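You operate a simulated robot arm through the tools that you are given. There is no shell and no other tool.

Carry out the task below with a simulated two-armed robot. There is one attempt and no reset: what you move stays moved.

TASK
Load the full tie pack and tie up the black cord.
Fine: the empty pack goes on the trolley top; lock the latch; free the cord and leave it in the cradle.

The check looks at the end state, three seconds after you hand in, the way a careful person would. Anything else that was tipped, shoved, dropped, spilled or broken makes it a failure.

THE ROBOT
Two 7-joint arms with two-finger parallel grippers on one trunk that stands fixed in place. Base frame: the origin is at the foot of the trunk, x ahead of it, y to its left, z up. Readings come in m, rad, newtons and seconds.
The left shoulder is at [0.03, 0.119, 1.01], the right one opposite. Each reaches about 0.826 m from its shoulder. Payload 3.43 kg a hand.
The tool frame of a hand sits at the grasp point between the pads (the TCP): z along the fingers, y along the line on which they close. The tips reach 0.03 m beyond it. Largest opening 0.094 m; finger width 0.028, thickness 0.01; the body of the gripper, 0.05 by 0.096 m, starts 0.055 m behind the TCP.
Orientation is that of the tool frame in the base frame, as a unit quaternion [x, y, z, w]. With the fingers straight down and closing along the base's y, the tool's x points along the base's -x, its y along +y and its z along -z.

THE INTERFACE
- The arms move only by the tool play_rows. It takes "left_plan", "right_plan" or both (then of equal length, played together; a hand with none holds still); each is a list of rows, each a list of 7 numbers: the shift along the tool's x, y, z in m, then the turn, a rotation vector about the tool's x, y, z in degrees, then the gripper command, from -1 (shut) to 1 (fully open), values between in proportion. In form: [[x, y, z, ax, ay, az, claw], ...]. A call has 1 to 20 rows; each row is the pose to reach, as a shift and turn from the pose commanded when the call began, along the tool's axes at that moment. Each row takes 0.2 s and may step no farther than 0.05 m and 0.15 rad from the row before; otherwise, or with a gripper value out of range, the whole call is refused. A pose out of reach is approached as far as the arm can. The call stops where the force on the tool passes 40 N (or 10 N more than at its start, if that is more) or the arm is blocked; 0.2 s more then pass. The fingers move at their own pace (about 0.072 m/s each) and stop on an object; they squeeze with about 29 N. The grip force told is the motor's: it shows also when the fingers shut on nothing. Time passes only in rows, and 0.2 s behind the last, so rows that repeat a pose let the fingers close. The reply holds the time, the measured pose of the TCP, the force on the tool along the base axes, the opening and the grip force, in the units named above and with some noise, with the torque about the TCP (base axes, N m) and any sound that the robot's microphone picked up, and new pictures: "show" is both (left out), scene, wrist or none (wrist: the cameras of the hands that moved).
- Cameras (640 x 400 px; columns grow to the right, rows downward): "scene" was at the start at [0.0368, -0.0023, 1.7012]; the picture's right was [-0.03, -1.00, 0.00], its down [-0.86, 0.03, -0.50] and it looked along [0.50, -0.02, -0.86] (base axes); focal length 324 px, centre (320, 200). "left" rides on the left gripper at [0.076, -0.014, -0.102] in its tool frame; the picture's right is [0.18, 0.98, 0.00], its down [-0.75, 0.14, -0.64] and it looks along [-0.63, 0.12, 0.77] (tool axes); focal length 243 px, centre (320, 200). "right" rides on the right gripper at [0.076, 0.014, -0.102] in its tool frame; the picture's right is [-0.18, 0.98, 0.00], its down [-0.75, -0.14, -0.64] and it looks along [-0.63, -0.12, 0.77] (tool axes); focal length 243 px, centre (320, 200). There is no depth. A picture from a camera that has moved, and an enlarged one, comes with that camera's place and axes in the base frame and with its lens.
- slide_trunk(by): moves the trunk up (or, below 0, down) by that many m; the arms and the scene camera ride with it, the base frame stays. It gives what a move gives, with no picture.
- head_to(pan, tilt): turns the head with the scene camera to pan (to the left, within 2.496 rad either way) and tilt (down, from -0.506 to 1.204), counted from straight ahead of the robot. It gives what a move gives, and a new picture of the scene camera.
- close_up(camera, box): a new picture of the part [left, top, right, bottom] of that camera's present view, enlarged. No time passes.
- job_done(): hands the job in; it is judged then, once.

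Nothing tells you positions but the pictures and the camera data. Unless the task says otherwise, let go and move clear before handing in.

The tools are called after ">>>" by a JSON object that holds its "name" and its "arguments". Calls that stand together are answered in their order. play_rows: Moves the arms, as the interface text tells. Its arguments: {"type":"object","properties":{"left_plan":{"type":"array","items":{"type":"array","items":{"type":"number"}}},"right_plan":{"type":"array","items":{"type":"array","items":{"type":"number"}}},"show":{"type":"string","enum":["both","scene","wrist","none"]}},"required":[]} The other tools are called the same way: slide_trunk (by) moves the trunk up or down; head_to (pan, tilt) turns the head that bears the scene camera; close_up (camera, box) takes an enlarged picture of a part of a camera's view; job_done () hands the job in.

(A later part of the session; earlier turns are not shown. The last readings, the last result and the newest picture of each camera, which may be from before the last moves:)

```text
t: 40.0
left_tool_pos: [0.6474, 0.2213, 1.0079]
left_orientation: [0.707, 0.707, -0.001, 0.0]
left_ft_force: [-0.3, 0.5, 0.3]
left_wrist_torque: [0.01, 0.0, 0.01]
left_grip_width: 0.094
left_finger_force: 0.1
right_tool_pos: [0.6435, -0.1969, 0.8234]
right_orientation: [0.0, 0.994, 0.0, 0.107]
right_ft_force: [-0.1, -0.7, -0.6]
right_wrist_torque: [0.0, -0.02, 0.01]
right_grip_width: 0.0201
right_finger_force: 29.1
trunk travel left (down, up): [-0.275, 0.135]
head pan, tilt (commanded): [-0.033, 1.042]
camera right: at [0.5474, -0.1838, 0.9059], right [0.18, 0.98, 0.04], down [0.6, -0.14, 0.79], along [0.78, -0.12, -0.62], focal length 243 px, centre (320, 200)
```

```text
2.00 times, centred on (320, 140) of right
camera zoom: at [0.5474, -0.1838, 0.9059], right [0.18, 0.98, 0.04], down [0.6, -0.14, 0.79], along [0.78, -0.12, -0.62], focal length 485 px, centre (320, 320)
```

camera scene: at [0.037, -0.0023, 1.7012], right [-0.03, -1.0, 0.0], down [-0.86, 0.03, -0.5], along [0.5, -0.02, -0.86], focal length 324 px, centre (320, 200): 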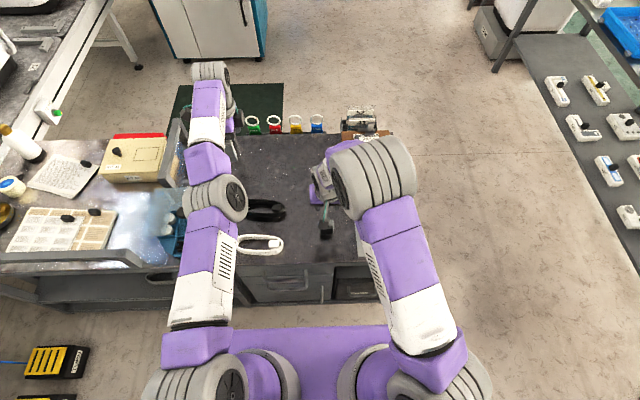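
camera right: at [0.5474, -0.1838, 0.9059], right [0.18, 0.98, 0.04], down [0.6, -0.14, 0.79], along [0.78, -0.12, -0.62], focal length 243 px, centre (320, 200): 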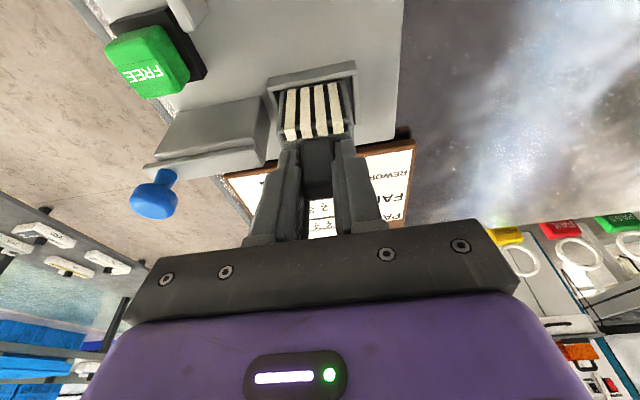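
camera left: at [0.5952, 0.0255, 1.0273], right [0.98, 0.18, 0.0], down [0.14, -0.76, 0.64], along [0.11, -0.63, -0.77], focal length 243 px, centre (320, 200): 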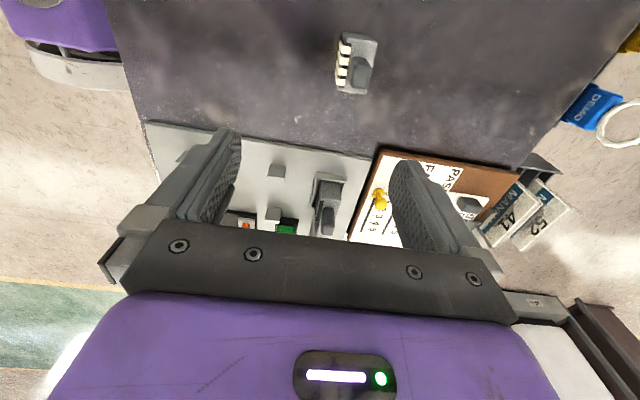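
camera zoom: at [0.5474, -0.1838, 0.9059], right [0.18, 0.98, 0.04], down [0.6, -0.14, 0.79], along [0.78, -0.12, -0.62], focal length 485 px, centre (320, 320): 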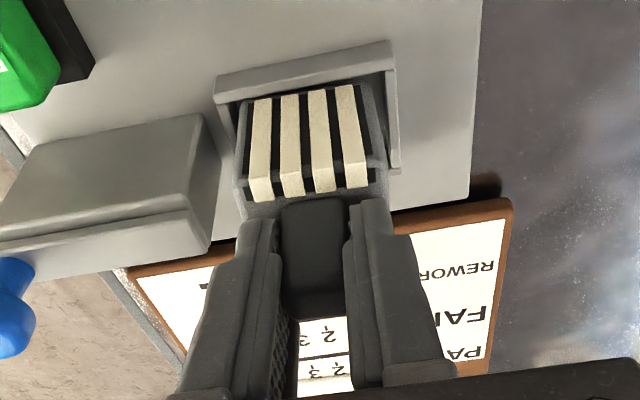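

The pack now sits in the pocket frame as the empty one did. Lowering the last centimetre in small steps until contact.

>>> {"name": "play_rows", "arguments": {"right_plan": [[0.0006, 0, 0.0029, 0, 0, 0, -1], [0.0012, 0, 0.0059, 0, 0, 0, -1], [0.0018, 0, 0.0083, 0, 0, 0, -1], [0.0022, 0, 0.0103, 0, 0, 0, -1]], "show": "wrist"}}

>>> {"name": "close_up", "arguments": {"camera": "right", "box": [200, 40, 440, 240]}}

```text
t: 41.0
left_tool_pos: [0.6465, 0.2216, 1.0088]
left_orientation: [0.707, 0.707, 0.0, -0.001]
left_ft_force: [0.0, 0.6, 0.3]
left_wrist_torque: [0.04, 0.04, 0.0]
left_grip_width: 0.0941
left_finger_force: 0.1
right_tool_pos: [0.6435, -0.1987, 0.811]
right_orientation: [0.001, 0.994, 0.0, 0.108]
right_ft_force: [-0.8, -0.1, 6.1]
right_wrist_torque: [0.07, 0.12, 0.02]
right_grip_width: 0.0198
right_finger_force: 29.1
trunk travel left (down, up): [-0.275, 0.135]
head pan, tilt (commanded): [-0.033, 1.042]
camera right: at [0.5481, -0.1844, 0.8961], right [0.18, 0.98, 0.04], down [0.6, -0.14, 0.79], along [0.78, -0.12, -0.61], focal length 243 px, centre (320, 200)
```

right: 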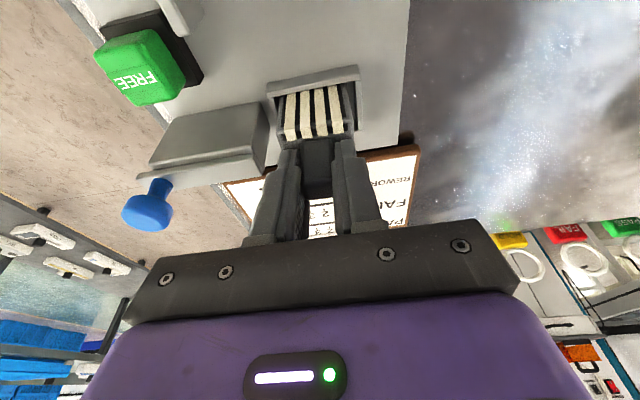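

```text
2.00 times, centred on (320, 140) of right
camera zoom: at [0.5481, -0.1844, 0.8961], right [0.18, 0.98, 0.04], down [0.6, -0.14, 0.79], along [0.78, -0.12, -0.61], focal length 485 px, centre (320, 320)
```

zoom: 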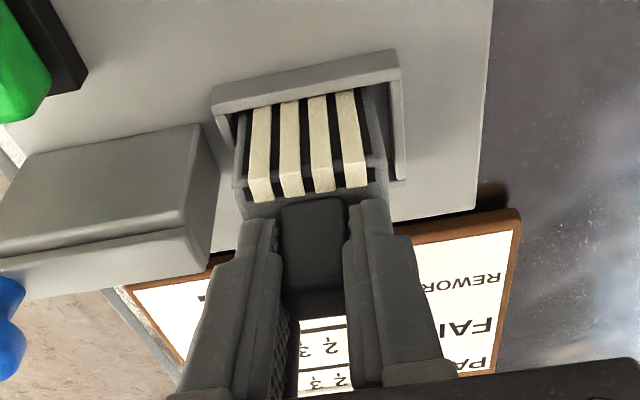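

The pack is seated with contact at the expected height. I'll nudge +1.5 mm in x and y to match the original seat, then release.

>>> {"name": "play_rows", "arguments": {"right_plan": [[-0.0013, 0.001, -0.0002, 0, 0, 0, -1], [-0.0015, 0.0015, 0.0003, 0, 0, 0, -1], [-0.0015, 0.0015, 0.0003, 0, 0, 0, -0.7], [-0.0015, 0.0015, 0.0003, 0, 0, 0, -0.4], [-0.0015, 0.0015, 0.0003, 0, 0, 0, -0.2], [-0.0015, 0.0015, 0.0003, 0, 0, 0, -0.2], [-0.0036, 0.0015, -0.0095, 0, 0, 0, -0.2], [-0.0057, 0.0015, -0.0193, 0, 0, 0, -0.2], [-0.0119, 0.0015, -0.0486, 0, 0, 0, -0.2], [-0.0182, 0.0015, -0.078, 0, 0, 0, -0.2]], "show": "wrist"}}

>>> {"name": "close_up", "arguments": {"camera": "right", "box": [180, 20, 480, 240]}}

```text
t: 43.2
left_tool_pos: [0.6468, 0.2207, 1.0086]
left_orientation: [0.707, 0.708, 0.0, -0.001]
left_ft_force: [0.8, -0.1, 0.6]
left_wrist_torque: [0.02, -0.01, 0.01]
left_grip_width: 0.0942
left_finger_force: 0.0
right_tool_pos: [0.6428, -0.1967, 0.8926]
right_orientation: [0.001, 0.994, 0.0, 0.107]
right_ft_force: [-0.3, 0.7, 0.2]
right_wrist_torque: [0.02, -0.01, 0.05]
right_grip_width: 0.0376
right_finger_force: 0.1
trunk travel left (down, up): [-0.275, 0.135]
head pan, tilt (commanded): [-0.033, 1.042]
camera right: at [0.5479, -0.1824, 0.9762], right [0.18, 0.98, 0.04], down [0.6, -0.14, 0.79], along [0.78, -0.12, -0.62], focal length 243 px, centre (320, 200)
```

right: 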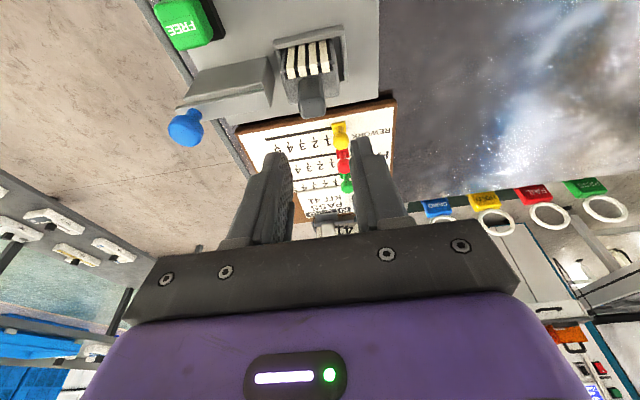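

```text
1.82 times, centred on (330, 130) of right
camera zoom: at [0.5479, -0.1824, 0.9762], right [0.18, 0.98, 0.04], down [0.6, -0.14, 0.79], along [0.78, -0.12, -0.62], focal length 441 px, centre (302, 327)
```

zoom: 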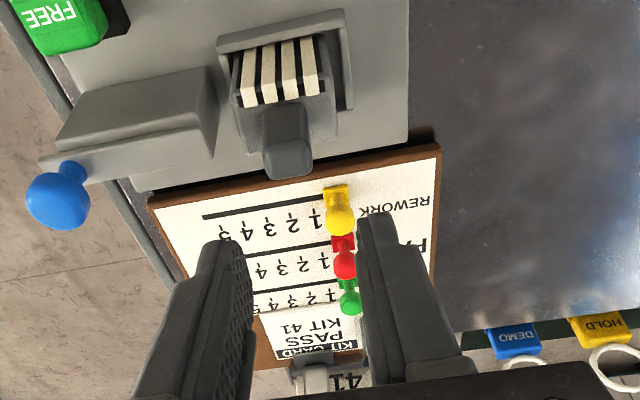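

The full pack with its white ties is seated in the pocket. Next is the latch: the knob is near (0.647, -0.303), so I'll move over it with the fingers wider and lower around it.

>>> {"name": "play_rows", "arguments": {"right_plan": [[0, -0.035, 0, 0, 0, 0, 0.2], [0, -0.07, 0, 0, 0, 0, 0.2], [0, -0.106, 0, 0, 0, 0, 0.2], [0.0052, -0.106, 0.0245, 0, 0, 0, 0.2], [0.0104, -0.106, 0.0489, 0, 0, 0, 0.2], [0.0141, -0.106, 0.0665, 0, 0, 0, 0.2]], "show": "wrist"}}

>>> {"name": "close_up", "arguments": {"camera": "right", "box": [200, 20, 540, 240]}}

```text
t: 44.6
left_tool_pos: [0.6464, 0.2206, 1.0086]
left_orientation: [0.708, 0.707, -0.001, -0.001]
left_ft_force: [0.1, 1.2, -0.1]
left_wrist_torque: [0.0, -0.01, -0.02]
left_grip_width: 0.0938
left_finger_force: 0.0
right_tool_pos: [0.6466, -0.3021, 0.8231]
right_orientation: [0.002, 0.994, 0.0, 0.107]
right_ft_force: [-0.4, 0.4, -0.1]
right_wrist_torque: [0.0, 0.0, 0.01]
right_grip_width: 0.0563
right_finger_force: 0.0
trunk travel left (down, up): [-0.275, 0.135]
head pan, tilt (commanded): [-0.033, 1.042]
camera right: at [0.5507, -0.2876, 0.9072], right [0.18, 0.98, 0.04], down [0.6, -0.14, 0.79], along [0.78, -0.12, -0.62], focal length 243 px, centre (320, 200)
```

right: 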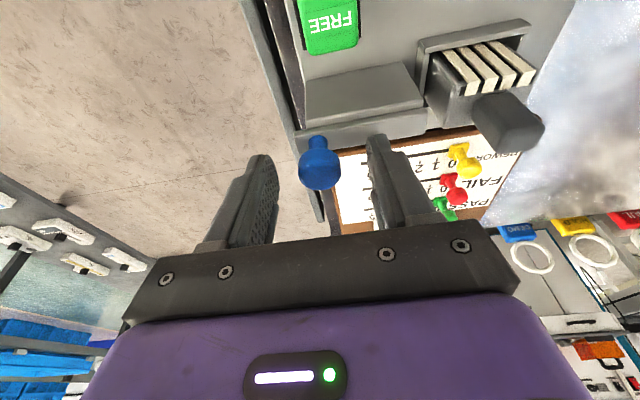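

```text
1.82 times, centred on (370, 130) of right
camera zoom: at [0.5507, -0.2876, 0.9072], right [0.18, 0.98, 0.04], down [0.6, -0.14, 0.79], along [0.78, -0.12, -0.62], focal length 441 px, centre (229, 327)
```

zoom: 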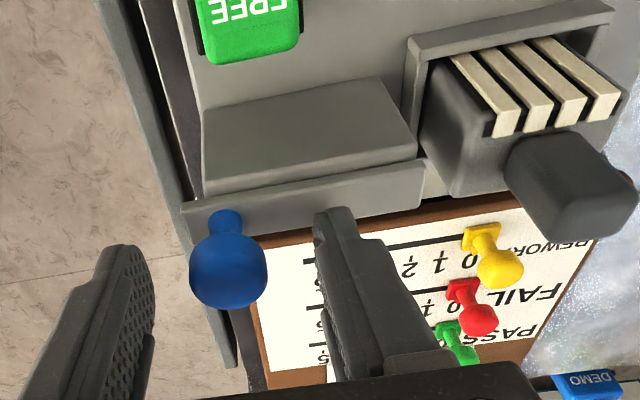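

The fingers straddle the knob and the pack is visible in its seat. I'll grip the knob and slide it back toward the pack to lock.

>>> {"name": "play_rows", "arguments": {"right_plan": [[0.0004, 0, 0.002, 0, 0, 0, -0.2], [0.0004, 0, 0.002, 0, 0, 0, -0.7], [0.0004, 0, 0.002, 0, 0, 0, -1], [0.0004, 0, 0.002, 0, 0, 0, -1], [0.0002, 0.004, 0.001, 0, 0, 0, -1], [0.0002, 0.008, 0.001, 0, 0, 0, -1], [0.0002, 0.012, 0.001, 0, 0, 0, -1], [0.0002, 0.016, 0.001, 0, 0, 0, -1]], "show": "wrist"}}

>>> {"name": "close_up", "arguments": {"camera": "right", "box": [200, 20, 540, 240]}}

```text
t: 46.4
left_tool_pos: [0.6473, 0.221, 1.0081]
left_orientation: [0.707, 0.707, 0.0, -0.001]
left_ft_force: [0.4, 0.0, -0.2]
left_wrist_torque: [-0.05, 0.0, -0.01]
left_grip_width: 0.094
left_finger_force: 0.0
right_tool_pos: [0.6453, -0.2867, 0.8213]
right_orientation: [0.001, 0.994, 0.0, 0.106]
right_ft_force: [6.4, -1.1, -7.2]
right_wrist_torque: [0.02, -0.49, -0.06]
right_grip_width: 0.0226
right_finger_force: 45.5
trunk travel left (down, up): [-0.275, 0.135]
head pan, tilt (commanded): [-0.033, 1.042]
camera right: at [0.5503, -0.2722, 0.9054], right [0.18, 0.98, 0.04], down [0.6, -0.14, 0.79], along [0.78, -0.12, -0.62], focal length 243 px, centre (320, 200)
```

right: 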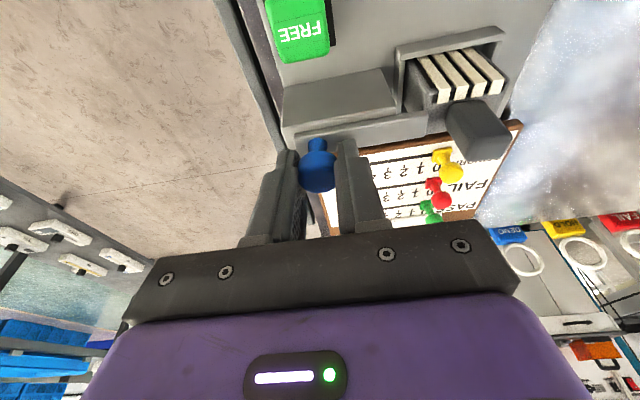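

```text
1.82 times, centred on (370, 130) of right
camera zoom: at [0.5503, -0.2722, 0.9054], right [0.18, 0.98, 0.04], down [0.6, -0.14, 0.79], along [0.78, -0.12, -0.62], focal length 441 px, centre (229, 327)
```

zoom: 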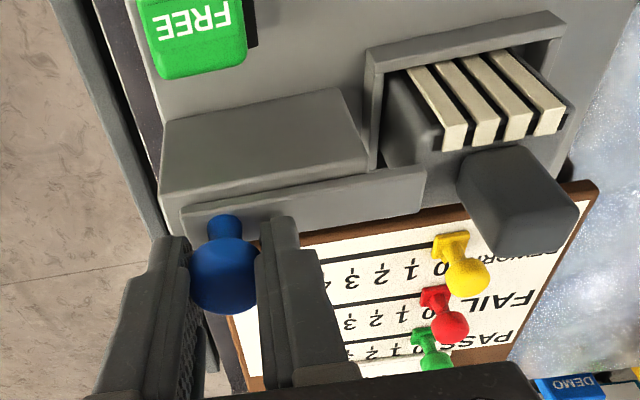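

The bar is moving over the pack. Continuing to its locked end.

>>> {"name": "play_rows", "arguments": {"right_plan": [[0, 0.003, 0, 0, 0, 0, -1], [0, 0.006, 0, 0, 0, 0, -1], [0, 0.009, 0, 0, 0, 0, -1], [0, 0.012, 0, 0, 0, 0, -1], [0, 0.015, 0, 0, 0, 0, -1]], "show": "wrist"}}

>>> {"name": "close_up", "arguments": {"camera": "right", "box": [200, 20, 540, 240]}}

```text
t: 47.6
left_tool_pos: [0.6475, 0.2218, 1.0084]
left_orientation: [0.707, 0.707, -0.002, -0.002]
left_ft_force: [-0.2, 0.4, -0.2]
left_wrist_torque: [-0.04, -0.02, 0.0]
left_grip_width: 0.0941
left_finger_force: 0.1
right_tool_pos: [0.6466, -0.2734, 0.8215]
right_orientation: [0.001, 0.994, 0.0, 0.107]
right_ft_force: [7.0, -2.9, -2.0]
right_wrist_torque: [0.03, 0.19, 0.02]
right_grip_width: 0.0225
right_finger_force: 44.4
trunk travel left (down, up): [-0.275, 0.135]
head pan, tilt (commanded): [-0.033, 1.042]
camera right: at [0.5503, -0.2587, 0.9054], right [0.18, 0.98, 0.04], down [0.6, -0.14, 0.79], along [0.78, -0.12, -0.61], focal length 243 px, centre (320, 200)
```

right: 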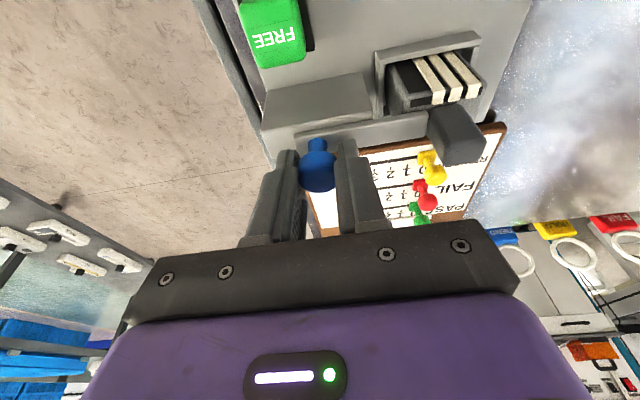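

```text
1.82 times, centred on (370, 130) of right
camera zoom: at [0.5503, -0.2587, 0.9054], right [0.18, 0.98, 0.04], down [0.6, -0.14, 0.79], along [0.78, -0.12, -0.61], focal length 441 px, centre (229, 327)
```

zoom: 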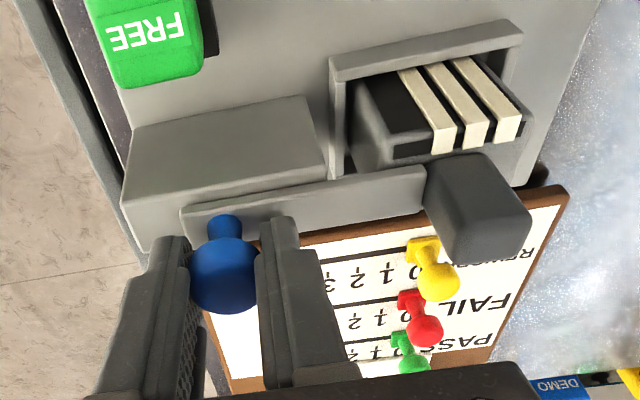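

The bar is back over the pack and against its handle, so it is locked. I'll release the knob, raise the right hand clear, and look at the result.

>>> {"name": "play_rows", "arguments": {"right_plan": [[0, 0, 0, 0, 0, 0, -0.4], [0, 0, 0, 0, 0, 0, 0.2], [0, 0, 0, 0, 0, 0, 0.2], [-0.0062, 0, -0.0294, 0, 0, 0, 0.2], [-0.0125, 0, -0.0587, 0, 0, 0, 0.2], [0.02, 0, -0.09, 0, 0, 0, 0.2]], "show": "wrist"}}

>>> {"name": "close_up", "arguments": {"camera": "right", "box": [200, 0, 480, 220]}}

```text
t: 49.0
left_tool_pos: [0.6447, 0.2221, 1.0099]
left_orientation: [0.707, 0.707, 0.0, 0.0]
left_ft_force: [0.1, 0.4, -0.3]
left_wrist_torque: [-0.04, -0.03, 0.0]
left_grip_width: 0.0938
left_finger_force: 0.1
right_tool_pos: [0.6023, -0.2719, 0.9069]
right_orientation: [0.001, 0.994, -0.001, 0.108]
right_ft_force: [-0.5, 0.7, 0.3]
right_wrist_torque: [-0.01, -0.04, 0.01]
right_grip_width: 0.0562
right_finger_force: 0.0
trunk travel left (down, up): [-0.275, 0.135]
head pan, tilt (commanded): [-0.033, 1.042]
camera right: at [0.5072, -0.2578, 0.992], right [0.18, 0.98, 0.04], down [0.6, -0.14, 0.79], along [0.78, -0.12, -0.61], focal length 243 px, centre (320, 200)
```

right: 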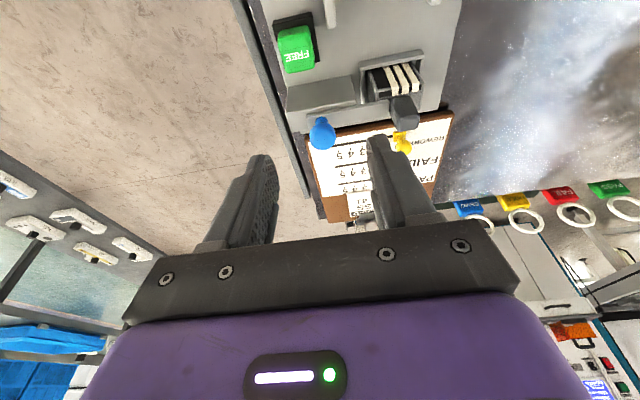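

```text
1.82 times, centred on (340, 110) of right
camera zoom: at [0.5072, -0.2578, 0.992], right [0.18, 0.98, 0.04], down [0.6, -0.14, 0.79], along [0.78, -0.12, -0.61], focal length 441 px, centre (284, 364)
```

zoom: 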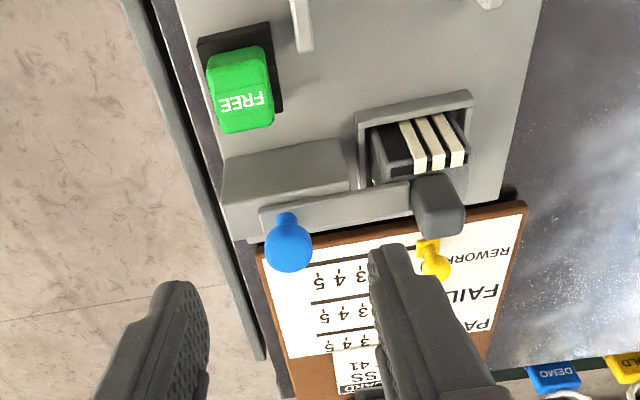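

Three ties now show in the pack and one has been taken up by locking. Next I'll pull the right arm back out of the way and turn the left hand to its natural yaw for picking the cord.

>>> {"name": "play_rows", "arguments": {"left_plan": [[0, 0, 0, 0, 0, -7.5, 1], [0, 0, 0, 0, 0, -15, 1], [0, 0, 0, 0, 0, -22.5, 1], [0, 0, 0, 0, 0, -30, 1], [0, 0, 0, 0, 0, -37.5, 1], [0, 0, 0, 0, 0, -45, 1], [0, 0, 0, 0, 0, -52.5, 1], [0, 0, 0, 0, 0, -60, 1], [0, 0, 0, 0, 0, -67.5, 1], [0, 0, 0, 0, 0, -75, 1], [0, 0, 0, 0, 0, -82.5, 1], [0, 0, 0, 0, 0, -90, 1]], "right_plan": [[0.02, -0.005, -0.014, 0, 2, 0, 0.2], [0.04, -0.013, -0.027, 0, 4, 0, 0.2], [0.06, -0.022, -0.04, 0, 6, 0, 0.2], [0.08, -0.031, -0.054, 0, 8, 0, 0.2], [0.1, -0.04, -0.067, 0, 10, 0, 0.2], [0.12, -0.049, -0.08, 0, 12, 0, 0.2], [0.14, -0.058, -0.094, 0, 12, 0, 0.2], [0.16, -0.067, -0.107, 0, 12, 0, 0.2], [0.18, -0.076, -0.12, 0, 12, 0, 0.2], [0.2, -0.085, -0.134, 0, 12, 0, 0.2], [0.22, -0.094, -0.147, 0, 12, 0, 0.2], [0.2237, -0.1, -0.15, 0, 12, 0, 0.2]], "show": "both"}}

```text
t: 51.6
left_tool_pos: [0.647, 0.222, 1.0087]
left_orientation: [0.0, 1.0, 0.0, -0.001]
left_ft_force: [-0.4, 0.0, 0.6]
left_wrist_torque: [0.0, -0.01, 0.0]
left_grip_width: 0.0942
left_finger_force: 0.0
right_tool_pos: [0.3549, -0.3714, 1.0055]
right_orientation: [0.001, 1.0, 0.0, 0.003]
right_ft_force: [0.5, 0.3, 0.0]
right_wrist_torque: [0.02, 0.02, 0.0]
right_grip_width: 0.0563
right_finger_force: 0.0
trunk travel left (down, up): [-0.275, 0.135]
head pan, tilt (commanded): [-0.033, 1.042]
camera scene: at [0.0372, -0.0024, 1.7012], right [-0.03, -1.0, 0.0], down [-0.86, 0.03, -0.5], along [0.5, -0.02, -0.86], focal length 324 px, centre (320, 200)
camera right: at [0.2797, -0.3579, 1.1076], right [0.19, 0.98, 0.0], down [0.75, -0.14, 0.65], along [0.63, -0.12, -0.76], focal length 243 px, centre (320, 200)
camera left: at [0.5715, 0.2073, 1.1115], right [-0.19, 0.98, 0.0], down [0.75, 0.14, 0.64], along [0.63, 0.12, -0.77], focal length 243 px, centre (320, 200)
```

scene: 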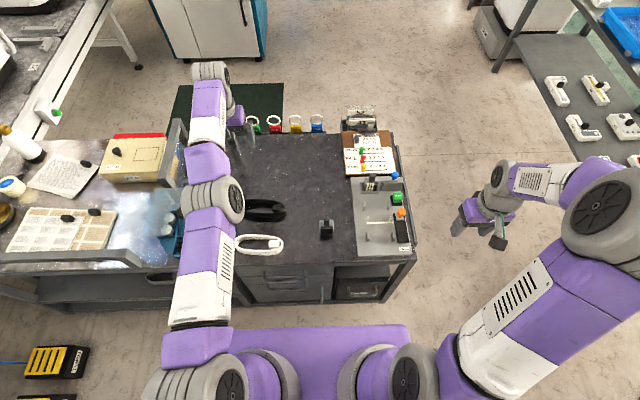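
right: 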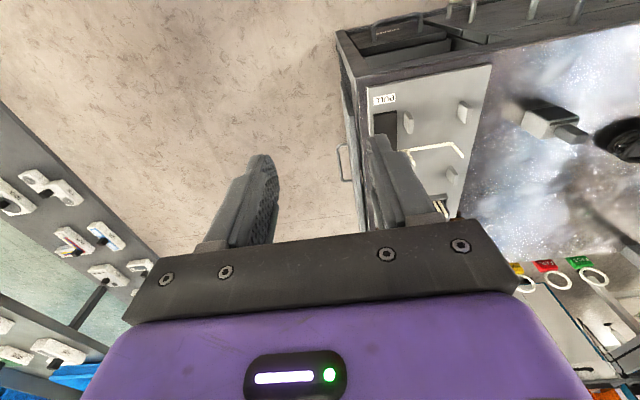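
left: 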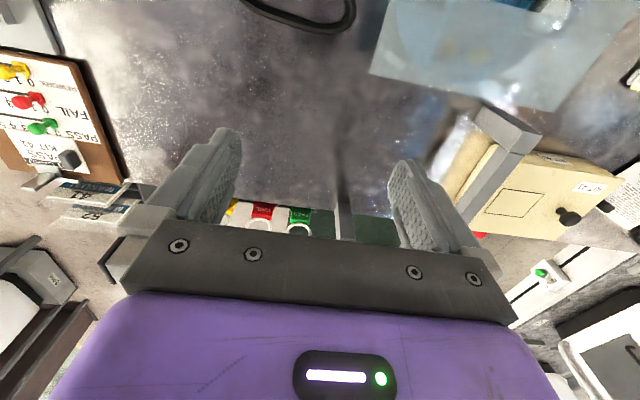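

A white tie has appeared on the plate in the cradle. I'll zoom in on it.

>>> {"name": "close_up", "arguments": {"camera": "scene", "box": [335, 160, 425, 270]}}

>>> {"name": "close_up", "arguments": {"camera": "right", "box": [350, 50, 500, 230]}}

>>> {"name": "close_up", "arguments": {"camera": "scene", "box": [220, 180, 350, 270]}}

```text
3.64 times, centred on (380, 215) of scene
camera zoom: at [0.0372, -0.0024, 1.7012], right [-0.03, -1.0, 0.0], down [-0.86, 0.03, -0.5], along [0.5, -0.02, -0.86], focal length 1178 px, centre (102, 146)
```

zoom: 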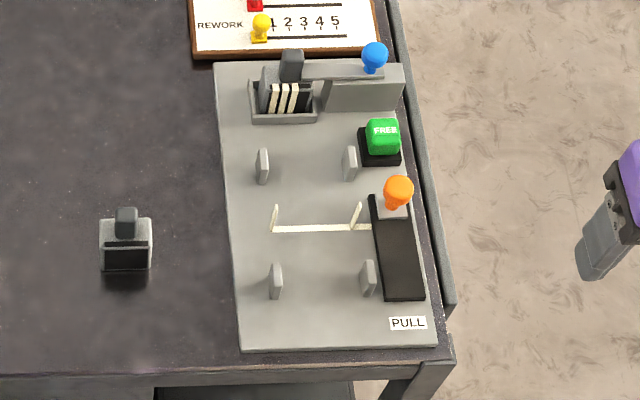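

```text
2.22 times, centred on (425, 140) of right
camera zoom: at [0.2797, -0.3579, 1.1076], right [0.19, 0.98, 0.0], down [0.75, -0.14, 0.65], along [0.63, -0.12, -0.76], focal length 539 px, centre (87, 333)
```

zoom: 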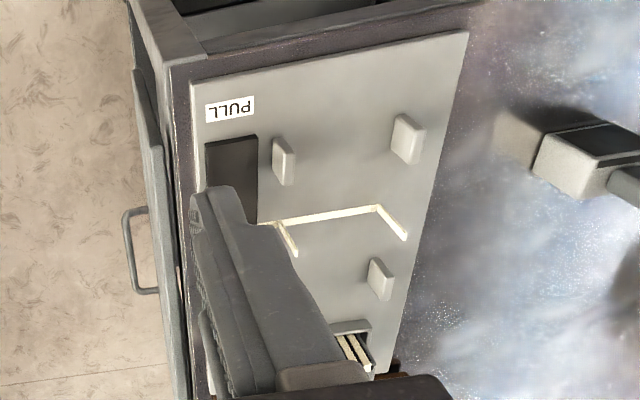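

```text
4.44 times, centred on (285, 225) of scene
camera zoom: at [0.0372, -0.0024, 1.7012], right [-0.03, -1.0, 0.0], down [-0.86, 0.03, -0.5], along [0.5, -0.02, -0.86], focal length 1440 px, centre (476, 89)
```

zoom: 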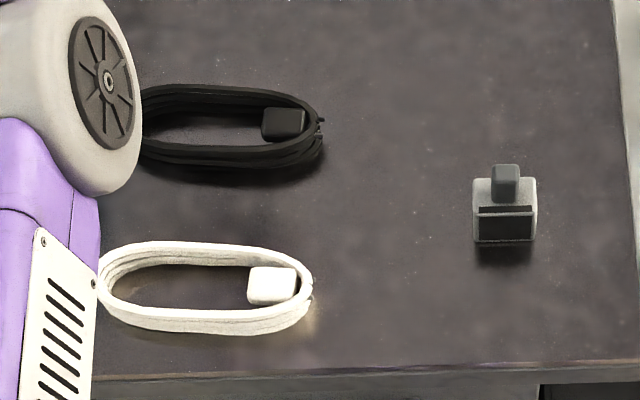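

Locking the latch fed a tie in a U shape across the middle of the cradle, at about x 0.515, so the coil must lie along x between the posts, over that tie. I'll grip the coil across its width, off-centre so the fingers miss the tie uprights and posts. Left hand goes over it with yaw -90°.

>>> {"name": "play_rows", "arguments": {"left_plan": [[0.006, -0.006, 0.005, 0, 0, -7.5, 1], [0.012, -0.012, 0.01, 0, 0, -15, 1], [0.018, -0.018, 0.015, 0, 0, -22.5, 1], [0.024, -0.024, 0.02, 0, 0, -30, 1], [0.03, -0.03, 0.025, 0, 0, -37.5, 1], [0.036, -0.036, 0.03, 0, 0, -45, 1], [0.042, -0.042, 0.035, 0, 0, -52.5, 1], [0.048, -0.048, 0.04, 0, 0, -60, 1], [0.054, -0.054, 0.045, 0, 0, -67.5, 1], [0.06, -0.06, 0.05, 0, 0, -75, 1], [0.066, -0.066, 0.055, 0, 0, -82.5, 1], [0.07, -0.07, 0.06, 0, 0, -90, 1]], "show": "both"}}

```text
t: 54.2
left_tool_pos: [0.6496, 0.1513, 0.9521]
left_orientation: [0.708, -0.706, -0.001, 0.002]
left_ft_force: [-0.8, 0.6, 0.1]
left_wrist_torque: [-0.03, 0.03, -0.02]
left_grip_width: 0.0939
left_finger_force: 0.1
left hand out of reach, approached as far as the arm can: row 1, 2, 3, 4, 5, 6, 7, 8, 9, 10, 11, 12
right_tool_pos: [0.3552, -0.3718, 1.0055]
right_orientation: [0.001, 1.0, 0.0, 0.002]
right_ft_force: [0.1, -0.5, -0.2]
right_wrist_torque: [0.04, -0.02, -0.02]
right_grip_width: 0.0565
right_finger_force: 0.1
trunk travel left (down, up): [-0.275, 0.135]
head pan, tilt (commanded): [-0.033, 1.042]
camera scene: at [0.0368, -0.0022, 1.7012], right [-0.03, -1.0, 0.0], down [-0.86, 0.03, -0.5], along [0.5, -0.02, -0.86], focal length 324 px, centre (320, 200)
camera left: at [0.6657, 0.0751, 1.054], right [-0.98, -0.19, 0.0], down [-0.14, 0.75, 0.64], along [-0.12, 0.63, -0.77], focal length 243 px, centre (320, 200)
```

scene: 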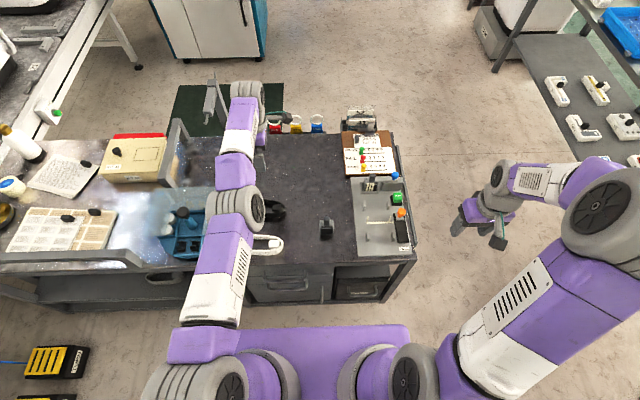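
left: 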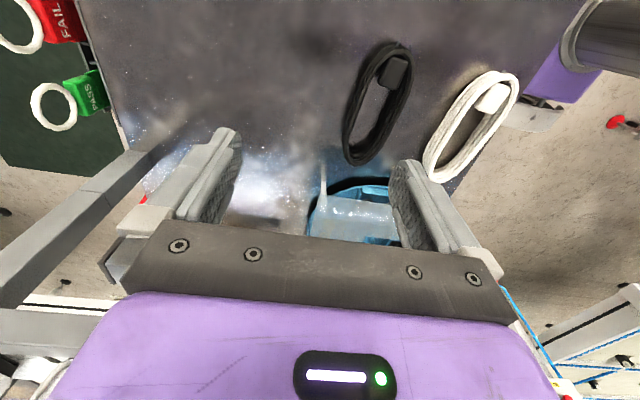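

The left arm is stretched straight and seems stuck near singular: it won't come back toward the robot. I'll command a larger inward motion with some lift and see if it frees up.

>>> {"name": "play_rows", "arguments": {"left_plan": [[0, 0.045, -0.01, 0, 0, 0, 1], [0, 0.09, -0.02, 0, 0, 0, 1], [0, 0.13, -0.03, 0, 0, 0, 1], [0, 0.17, -0.04, 0, 0, 0, 1]], "show": "none"}}

```text
t: 55.2
left_tool_pos: [0.6485, 0.1469, 1.0]
left_orientation: [-0.707, 0.708, 0.001, -0.001]
left_ft_force: [-0.3, -1.0, -0.3]
left_wrist_torque: [-0.01, -0.05, 0.01]
left_grip_width: 0.0939
left_finger_force: 0.1
left hand out of reach, approached as far as the arm can: row 1, 2, 3, 4
right_tool_pos: [0.3551, -0.3715, 1.0065]
right_orientation: [0.001, 1.0, 0.002, 0.003]
right_ft_force: [0.2, 0.3, 0.7]
right_wrist_torque: [0.02, 0.02, -0.01]
right_grip_width: 0.0563
right_finger_force: 0.0
trunk travel left (down, up): [-0.275, 0.135]
head pan, tilt (commanded): [-0.033, 1.042]
```

>>> {"name": "play_rows", "arguments": {"left_plan": [[0, 0, 0, 8, 0, 0, 1], [0, 0, 0, 16, 0, 0, 1], [0, 0.02, 0, 24, 0, 0, 1], [0, 0.04, 0, 32, 0, 0, 1], [0, 0.06, 0, 40, 0, 0, 1]], "show": "scene"}}

```text
t: 56.4
left_tool_pos: [0.7801, 0.1252, 1.0119]
left_orientation: [0.666, -0.665, 0.239, -0.238]
left_ft_force: [-0.5, 0.7, 0.5]
left_wrist_torque: [0.01, -0.02, 0.02]
left_grip_width: 0.094
left_finger_force: 0.0
left hand out of reach, approached as far as the arm can: row 1, 2, 3, 4, 5
right_tool_pos: [0.3547, -0.3721, 1.0055]
right_orientation: [0.001, 1.0, 0.001, 0.003]
right_ft_force: [0.0, 0.2, 0.3]
right_wrist_torque: [0.02, -0.02, 0.0]
right_grip_width: 0.0562
right_finger_force: 0.0
trunk travel left (down, up): [-0.275, 0.135]
head pan, tilt (commanded): [-0.033, 1.042]
camera scene: at [0.0368, -0.0024, 1.7012], right [-0.03, -1.0, 0.0], down [-0.86, 0.03, -0.5], along [0.5, -0.02, -0.86], focal length 324 px, centre (320, 200)
```

scene: 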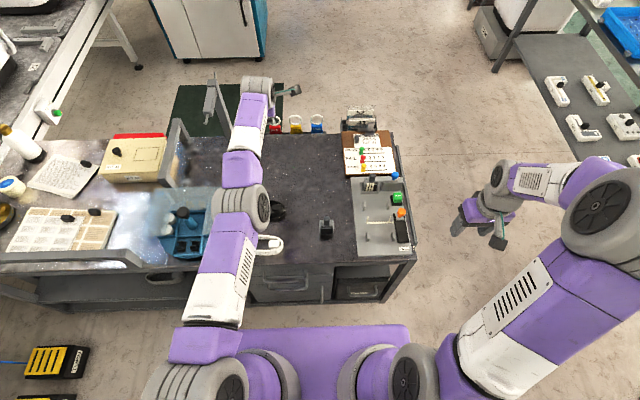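

Still stuck with the arm straight. I'll try sideways motion combined with drawing back, and a different tilt, to bend the elbow.

>>> {"name": "play_rows", "arguments": {"left_plan": [[-0.04, 0, 0, 0, 0, 0, 1], [-0.08, 0, 0, 0, 0, 0, 1], [-0.12, 0, 0, 0, 0, 0, 1]], "show": "none"}}

>>> {"name": "play_rows", "arguments": {"left_plan": [[0, 0.02, -0.04, 0, 0, 0, 1], [0, 0.04, -0.08, 0, 0, 0, 1], [0, 0.06, -0.12, 0, 0, 0, 1], [0, 0.08, -0.16, 0, 0, 0, 1], [0, 0.1, -0.2, 0, 0, 0, 1]], "show": "scene"}}

```text
t: 57.2
left_tool_pos: [0.78, 0.2442, 1.0082]
left_orientation: [0.665, -0.665, 0.241, -0.24]
left_ft_force: [-0.6, 1.1, 0.6]
left_wrist_torque: [-0.02, -0.01, 0.0]
left_grip_width: 0.094
left_finger_force: 0.0
left hand out of reach, approached as far as the arm can: row 1, 2
right_tool_pos: [0.3549, -0.3712, 1.006]
right_orientation: [0.002, 1.0, 0.0, 0.002]
right_ft_force: [-1.1, 0.1, -0.2]
right_wrist_torque: [-0.03, 0.0, 0.03]
right_grip_width: 0.0563
right_finger_force: 0.0
trunk travel left (down, up): [-0.275, 0.135]
head pan, tilt (commanded): [-0.033, 1.042]
```

```text
t: 58.6
left_tool_pos: [0.6296, 0.2621, 1.1693]
left_orientation: [0.644, -0.636, 0.289, -0.311]
left_ft_force: [0.4, -0.4, -0.4]
left_wrist_torque: [0.03, -0.02, 0.0]
left_grip_width: 0.0939
left_finger_force: 0.0
left hand out of reach, approached as far as the arm can: row 1, 2
right_tool_pos: [0.3558, -0.3703, 1.0049]
right_orientation: [0.002, 1.0, 0.0, 0.001]
right_ft_force: [-0.3, 0.4, 0.6]
right_wrist_torque: [-0.05, 0.04, 0.02]
right_grip_width: 0.0564
right_finger_force: 0.0
trunk travel left (down, up): [-0.275, 0.135]
head pan, tilt (commanded): [-0.033, 1.042]
stopped in row 5 (left hand): the arm was blocked; the commanded pose is now the measured one
camera scene: at [0.0386, -0.0005, 1.7011], right [-0.03, -1.0, 0.0], down [-0.86, 0.03, -0.5], along [0.5, -0.02, -0.86], focal length 324 px, centre (320, 200)
```

scene: 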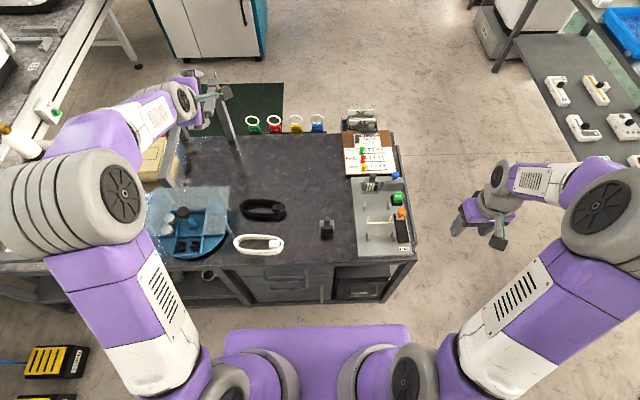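

The elbow has bent and the arm is free again. It reported being blocked at the last row, so I'll check that nothing was touched near the hook stand.

>>> {"name": "close_up", "arguments": {"camera": "scene", "box": [120, 50, 300, 190]}}

>>> {"name": "close_up", "arguments": {"camera": "left", "box": [0, 0, 640, 400]}}

```text
2.86 times, centred on (210, 120) of scene
camera zoom: at [0.0386, -0.0005, 1.7011], right [-0.03, -1.0, 0.0], down [-0.86, 0.03, -0.5], along [0.5, -0.02, -0.86], focal length 926 px, centre (634, 429)
```

zoom: 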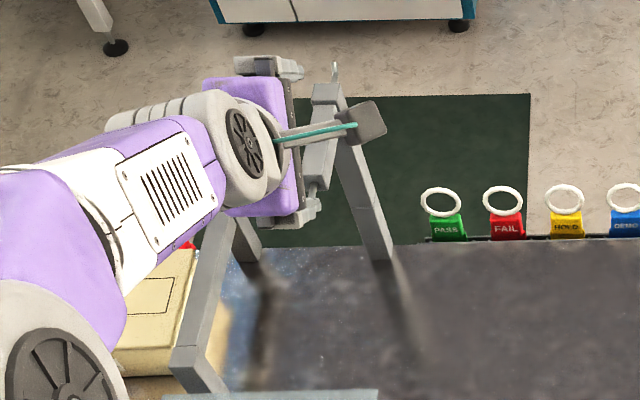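

```text
1.00 times, centred on (320, 200) of left (not enlarged: the box is as wide or as high as the picture)
camera zoom: at [0.5618, 0.1824, 1.2433], right [-0.62, -0.18, -0.76], down [-0.6, 0.73, 0.32], along [0.5, 0.66, -0.57], focal length 243 px, centre (320, 200)
```

zoom: 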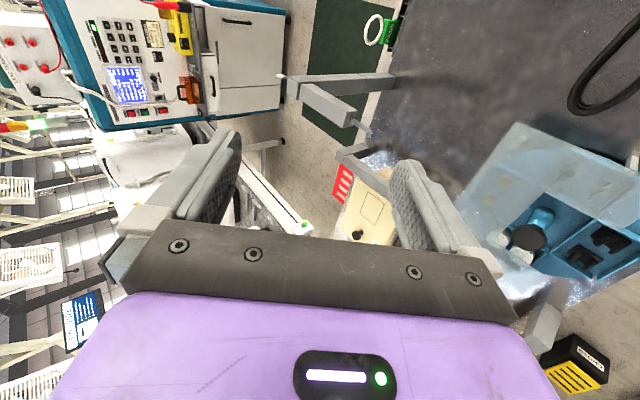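

The hook stand is undisturbed. I'll bring the left hand back to vertical fingers with yaw -90°, at about (0.52, 0.20, 1.05).

>>> {"name": "play_rows", "arguments": {"left_plan": [[0.0078, 0.0203, -0.0012, -6.3, 0.2, 0.1, 1], [0.0155, 0.0406, -0.0025, -12.5, 0.4, 0.2, 1], [0.0233, 0.0609, -0.0037, -18.8, 0.7, 0.3, 1], [0.0311, 0.0812, -0.005, -25.1, 0.9, 0.35, 1], [0.0388, 0.1014, -0.0062, -31.4, 1.1, 0.4, 1], [0.0466, 0.1217, -0.0074, -37.6, 1.4, 0.5, 1], [0.0543, 0.142, -0.0087, -43.9, 1.6, 0.6, 1], [0.0621, 0.1623, -0.0099, -50.2, 1.8, 0.7, 1]], "show": "both"}}

```text
t: 60.4
left_tool_pos: [0.5173, 0.1974, 1.0469]
left_orientation: [-0.707, 0.708, 0.001, 0.0]
left_ft_force: [-0.2, 0.3, -0.4]
left_wrist_torque: [0.01, -0.03, -0.02]
left_grip_width: 0.0942
left_finger_force: 0.1
right_tool_pos: [0.3563, -0.3725, 1.0052]
right_orientation: [0.001, 1.0, 0.001, 0.003]
right_ft_force: [0.1, -0.7, -1.4]
right_wrist_torque: [0.03, -0.03, 0.0]
right_grip_width: 0.0566
right_finger_force: 0.0
trunk travel left (down, up): [-0.275, 0.135]
head pan, tilt (commanded): [-0.033, 1.042]
camera scene: at [0.0373, -0.0026, 1.7012], right [-0.03, -1.0, 0.0], down [-0.86, 0.03, -0.5], along [0.5, -0.02, -0.86], focal length 324 px, centre (320, 200)
camera left: at [0.5324, 0.1217, 1.1508], right [-0.98, -0.18, 0.0], down [-0.14, 0.75, 0.64], along [-0.12, 0.63, -0.77], focal length 243 px, centre (320, 200)
```

scene: 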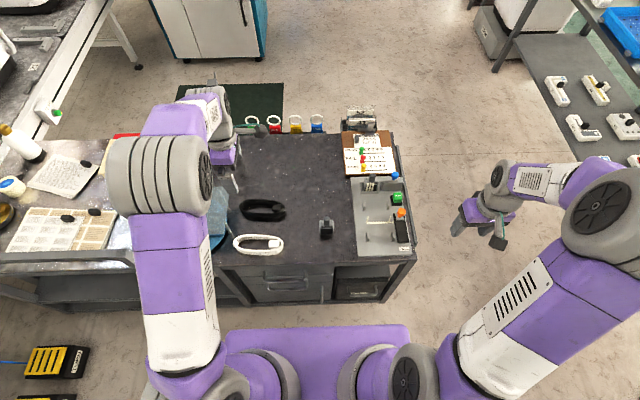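
left: 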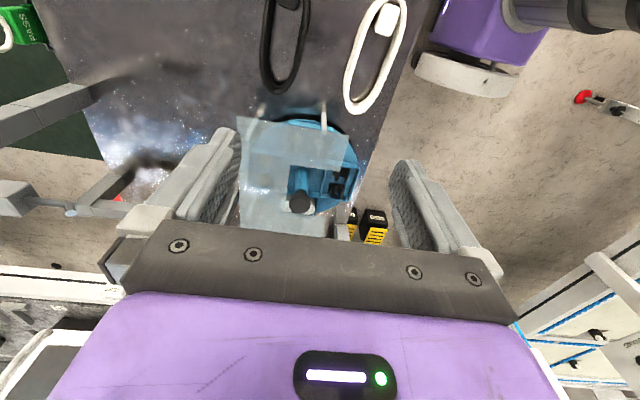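

The left arm is properly bent now. I'll move above the cord's grip point, near (0.577, 0.152), and take a look.

>>> {"name": "play_rows", "arguments": {"left_plan": [[0.012, -0.015, 0.03, 0, 0, 0, 1], [0.024, -0.03, 0.06, 0, 0, 0, 1], [0.036, -0.045, 0.09, 0, 0, 0, 1], [0.045, -0.06, 0.12, 0, 0, 0, 1]], "show": "wrist"}}

>>> {"name": "close_up", "arguments": {"camera": "left", "box": [220, 0, 420, 170]}}

>>> {"name": "close_up", "arguments": {"camera": "scene", "box": [220, 180, 300, 240]}}

```text
t: 61.4
left_tool_pos: [0.575, 0.1545, 0.9241]
left_orientation: [-0.707, 0.707, 0.001, 0.0]
left_ft_force: [-0.5, 0.3, 0.5]
left_wrist_torque: [-0.03, 0.03, 0.02]
left_grip_width: 0.0938
left_finger_force: 0.1
right_tool_pos: [0.3565, -0.3712, 1.0058]
right_orientation: [0.001, 1.0, 0.001, 0.002]
right_ft_force: [-0.3, -0.7, 0.3]
right_wrist_torque: [0.02, -0.01, 0.01]
right_grip_width: 0.0565
right_finger_force: 0.1
trunk travel left (down, up): [-0.275, 0.135]
head pan, tilt (commanded): [-0.033, 1.042]
camera left: at [0.5897, 0.0775, 1.0284], right [-0.98, -0.18, 0.0], down [-0.14, 0.75, 0.64], along [-0.12, 0.63, -0.77], focal length 243 px, centre (320, 200)
```

left: 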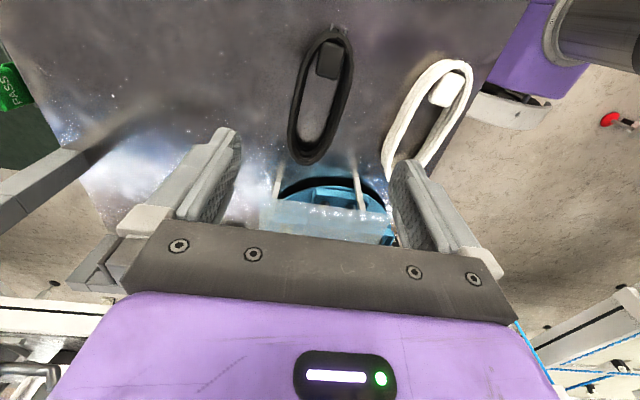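

```text
2.35 times, centred on (320, 85) of left
camera zoom: at [0.5897, 0.0775, 1.0284], right [-0.98, -0.18, 0.0], down [-0.14, 0.75, 0.64], along [-0.12, 0.63, -0.77], focal length 571 px, centre (320, 471)
```

zoom: 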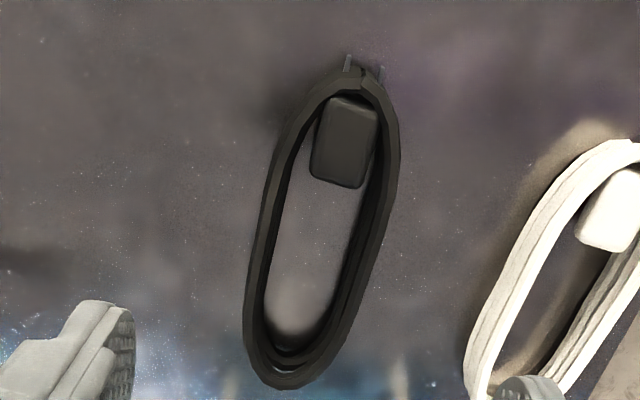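

```text
6.67 times, centred on (260, 210) of scene
camera zoom: at [0.0375, -0.0022, 1.7012], right [-0.03, -1.0, 0.0], down [-0.86, 0.03, -0.5], along [0.5, -0.02, -0.86], focal length 2160 px, centre (720, 133)
```

zoom: 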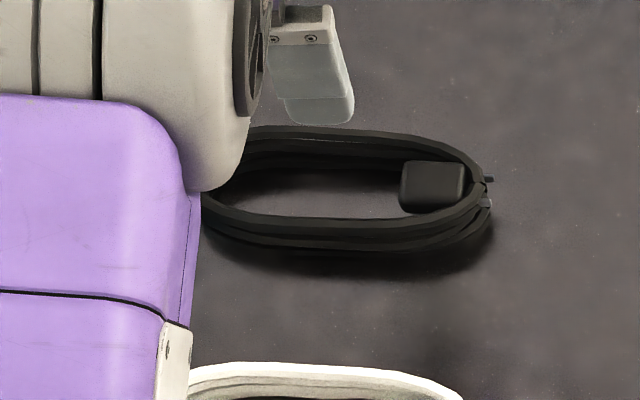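

The black coil is about 0.061 × 0.155 m, centred near (0.574, 0.175), with its long axis turned about 3–4° clockwise. I'll align, and lower toward it with the fingers fully open across its width.

>>> {"name": "play_rows", "arguments": {"left_plan": [[0.0045, 0.0035, 0.03, 0, 0, 1.8, 1], [0.0045, 0.0035, 0.06, 0, 0, 3.5, 1], [0.0045, 0.0035, 0.09, 0, 0, 3.5, 1], [0.0045, 0.0035, 0.12, 0, 0, 3.5, 1]], "show": "both"}}

>>> {"name": "close_up", "arguments": {"camera": "left", "box": [180, 0, 460, 240]}}

>>> {"name": "close_up", "arguments": {"camera": "scene", "box": [210, 140, 310, 240]}}

```text
t: 62.4
left_tool_pos: [0.5724, 0.1494, 0.8071]
left_orientation: [-0.685, 0.729, 0.002, 0.0]
left_ft_force: [0.1, -0.8, 0.7]
left_wrist_torque: [0.0, 0.04, 0.02]
left_grip_width: 0.094
left_finger_force: 0.0
right_tool_pos: [0.3559, -0.3719, 1.0054]
right_orientation: [0.001, 1.0, 0.0, 0.002]
right_ft_force: [0.3, -0.3, -0.8]
right_wrist_torque: [0.0, 0.01, 0.01]
right_grip_width: 0.0564
right_finger_force: 0.1
trunk travel left (down, up): [-0.275, 0.135]
head pan, tilt (commanded): [-0.033, 1.042]
camera scene: at [0.037, -0.002, 1.7012], right [-0.03, -1.0, 0.0], down [-0.86, 0.03, -0.5], along [0.5, -0.02, -0.86], focal length 324 px, centre (320, 200)
camera left: at [0.5829, 0.073, 0.9103], right [-0.99, -0.12, 0.0], down [-0.09, 0.76, 0.64], along [-0.08, 0.64, -0.77], focal length 243 px, centre (320, 200)
```

scene: 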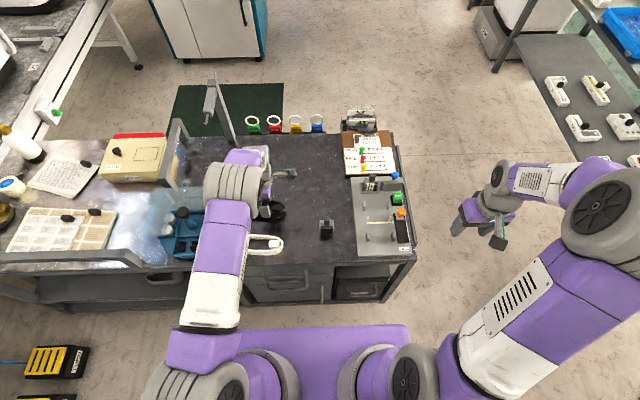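
left: 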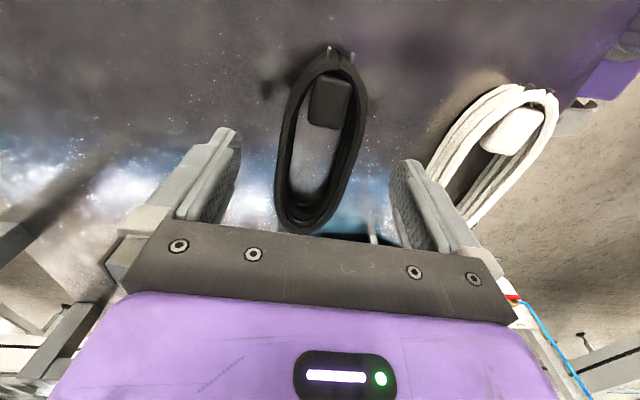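

```text
1.67 times, centred on (320, 120) of left
camera zoom: at [0.5829, 0.073, 0.9103], right [-0.99, -0.12, 0.0], down [-0.09, 0.76, 0.64], along [-0.08, 0.64, -0.77], focal length 404 px, centre (320, 333)
```

zoom: 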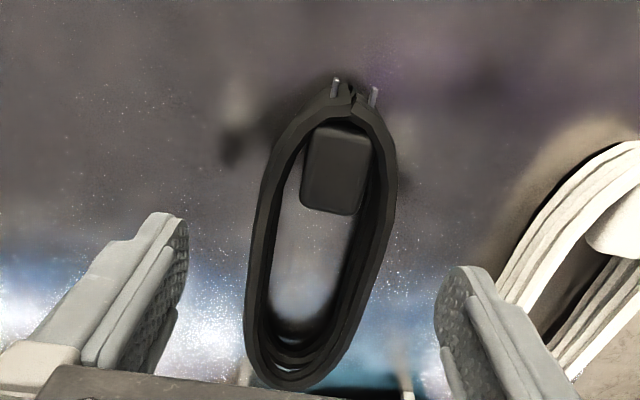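

```text
4.00 times, centred on (260, 190) of scene
camera zoom: at [0.037, -0.002, 1.7012], right [-0.03, -1.0, 0.0], down [-0.86, 0.03, -0.5], along [0.5, -0.02, -0.86], focal length 1296 px, centre (560, 240)
```

zoom: 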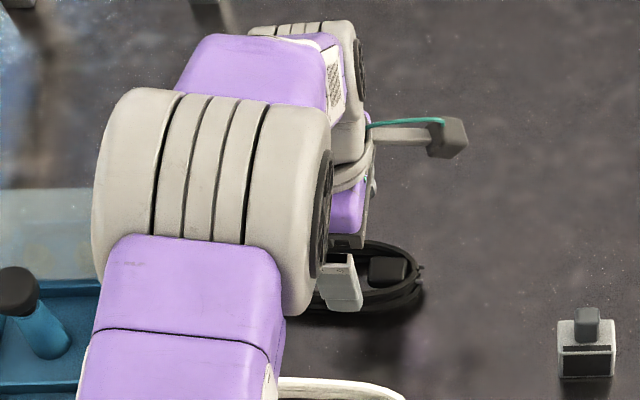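

The grip point is centred. I'll turn another 1.5° and lower further, checking for contact.

>>> {"name": "play_rows", "arguments": {"left_plan": [[0, 0, 0.015, 0, 0, 1.5, 1], [0, 0, 0.03, 0, 0, 1.5, 1], [0, 0, 0.038, 0, 0, 1.5, 1], [0, 0, 0.043, 0, 0, 1.5, 1]], "show": "wrist"}}

>>> {"name": "close_up", "arguments": {"camera": "left", "box": [180, 0, 460, 240]}}

>>> {"name": "close_up", "arguments": {"camera": "scene", "box": [230, 170, 310, 230]}}

```text
t: 63.4
left_tool_pos: [0.5741, 0.1507, 0.7646]
left_orientation: [-0.675, 0.738, -0.001, 0.001]
left_ft_force: [0.1, -0.6, 0.5]
left_wrist_torque: [-0.01, -0.02, -0.01]
left_grip_width: 0.0943
left_finger_force: 0.0
right_tool_pos: [0.3547, -0.3723, 1.0051]
right_orientation: [0.001, 1.0, 0.0, 0.003]
right_ft_force: [-0.6, 0.0, -0.8]
right_wrist_torque: [-0.03, -0.01, 0.0]
right_grip_width: 0.0566
right_finger_force: 0.1
trunk travel left (down, up): [-0.275, 0.135]
head pan, tilt (commanded): [-0.033, 1.042]
camera left: at [0.5819, 0.0724, 0.8678], right [-1.0, -0.1, 0.0], down [-0.07, 0.76, 0.64], along [-0.06, 0.64, -0.77], focal length 243 px, centre (320, 200)
```

left: 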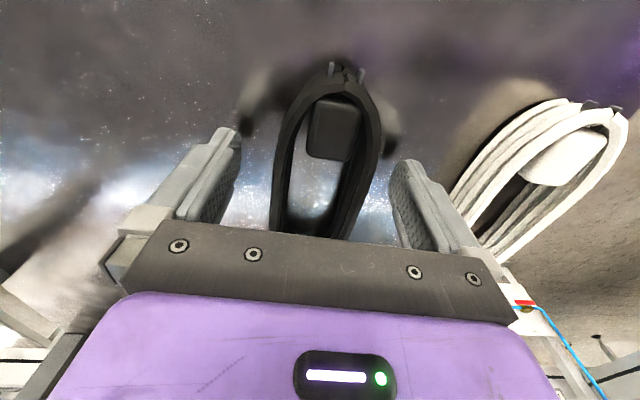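

```text
1.67 times, centred on (320, 120) of left
camera zoom: at [0.5819, 0.0724, 0.8678], right [-1.0, -0.1, 0.0], down [-0.07, 0.76, 0.64], along [-0.06, 0.64, -0.77], focal length 404 px, centre (320, 333)
```

zoom: 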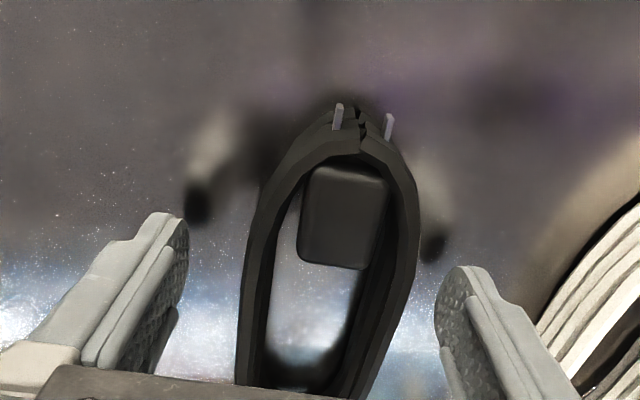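

```text
6.67 times, centred on (270, 200) of scene
camera zoom: at [0.0368, -0.0023, 1.7012], right [-0.03, -1.0, 0.0], down [-0.86, 0.03, -0.5], along [0.5, -0.02, -0.86], focal length 2160 px, centre (653, 200)
```

zoom: 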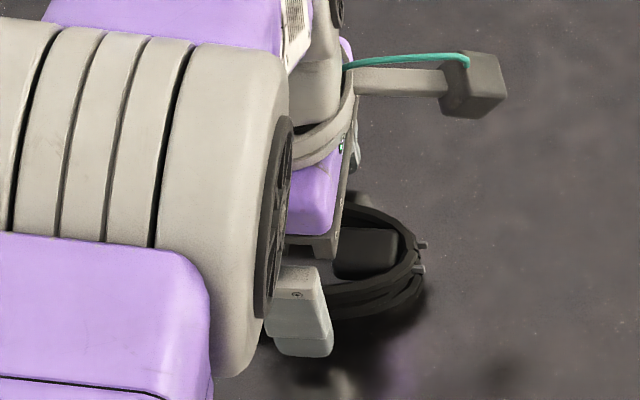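

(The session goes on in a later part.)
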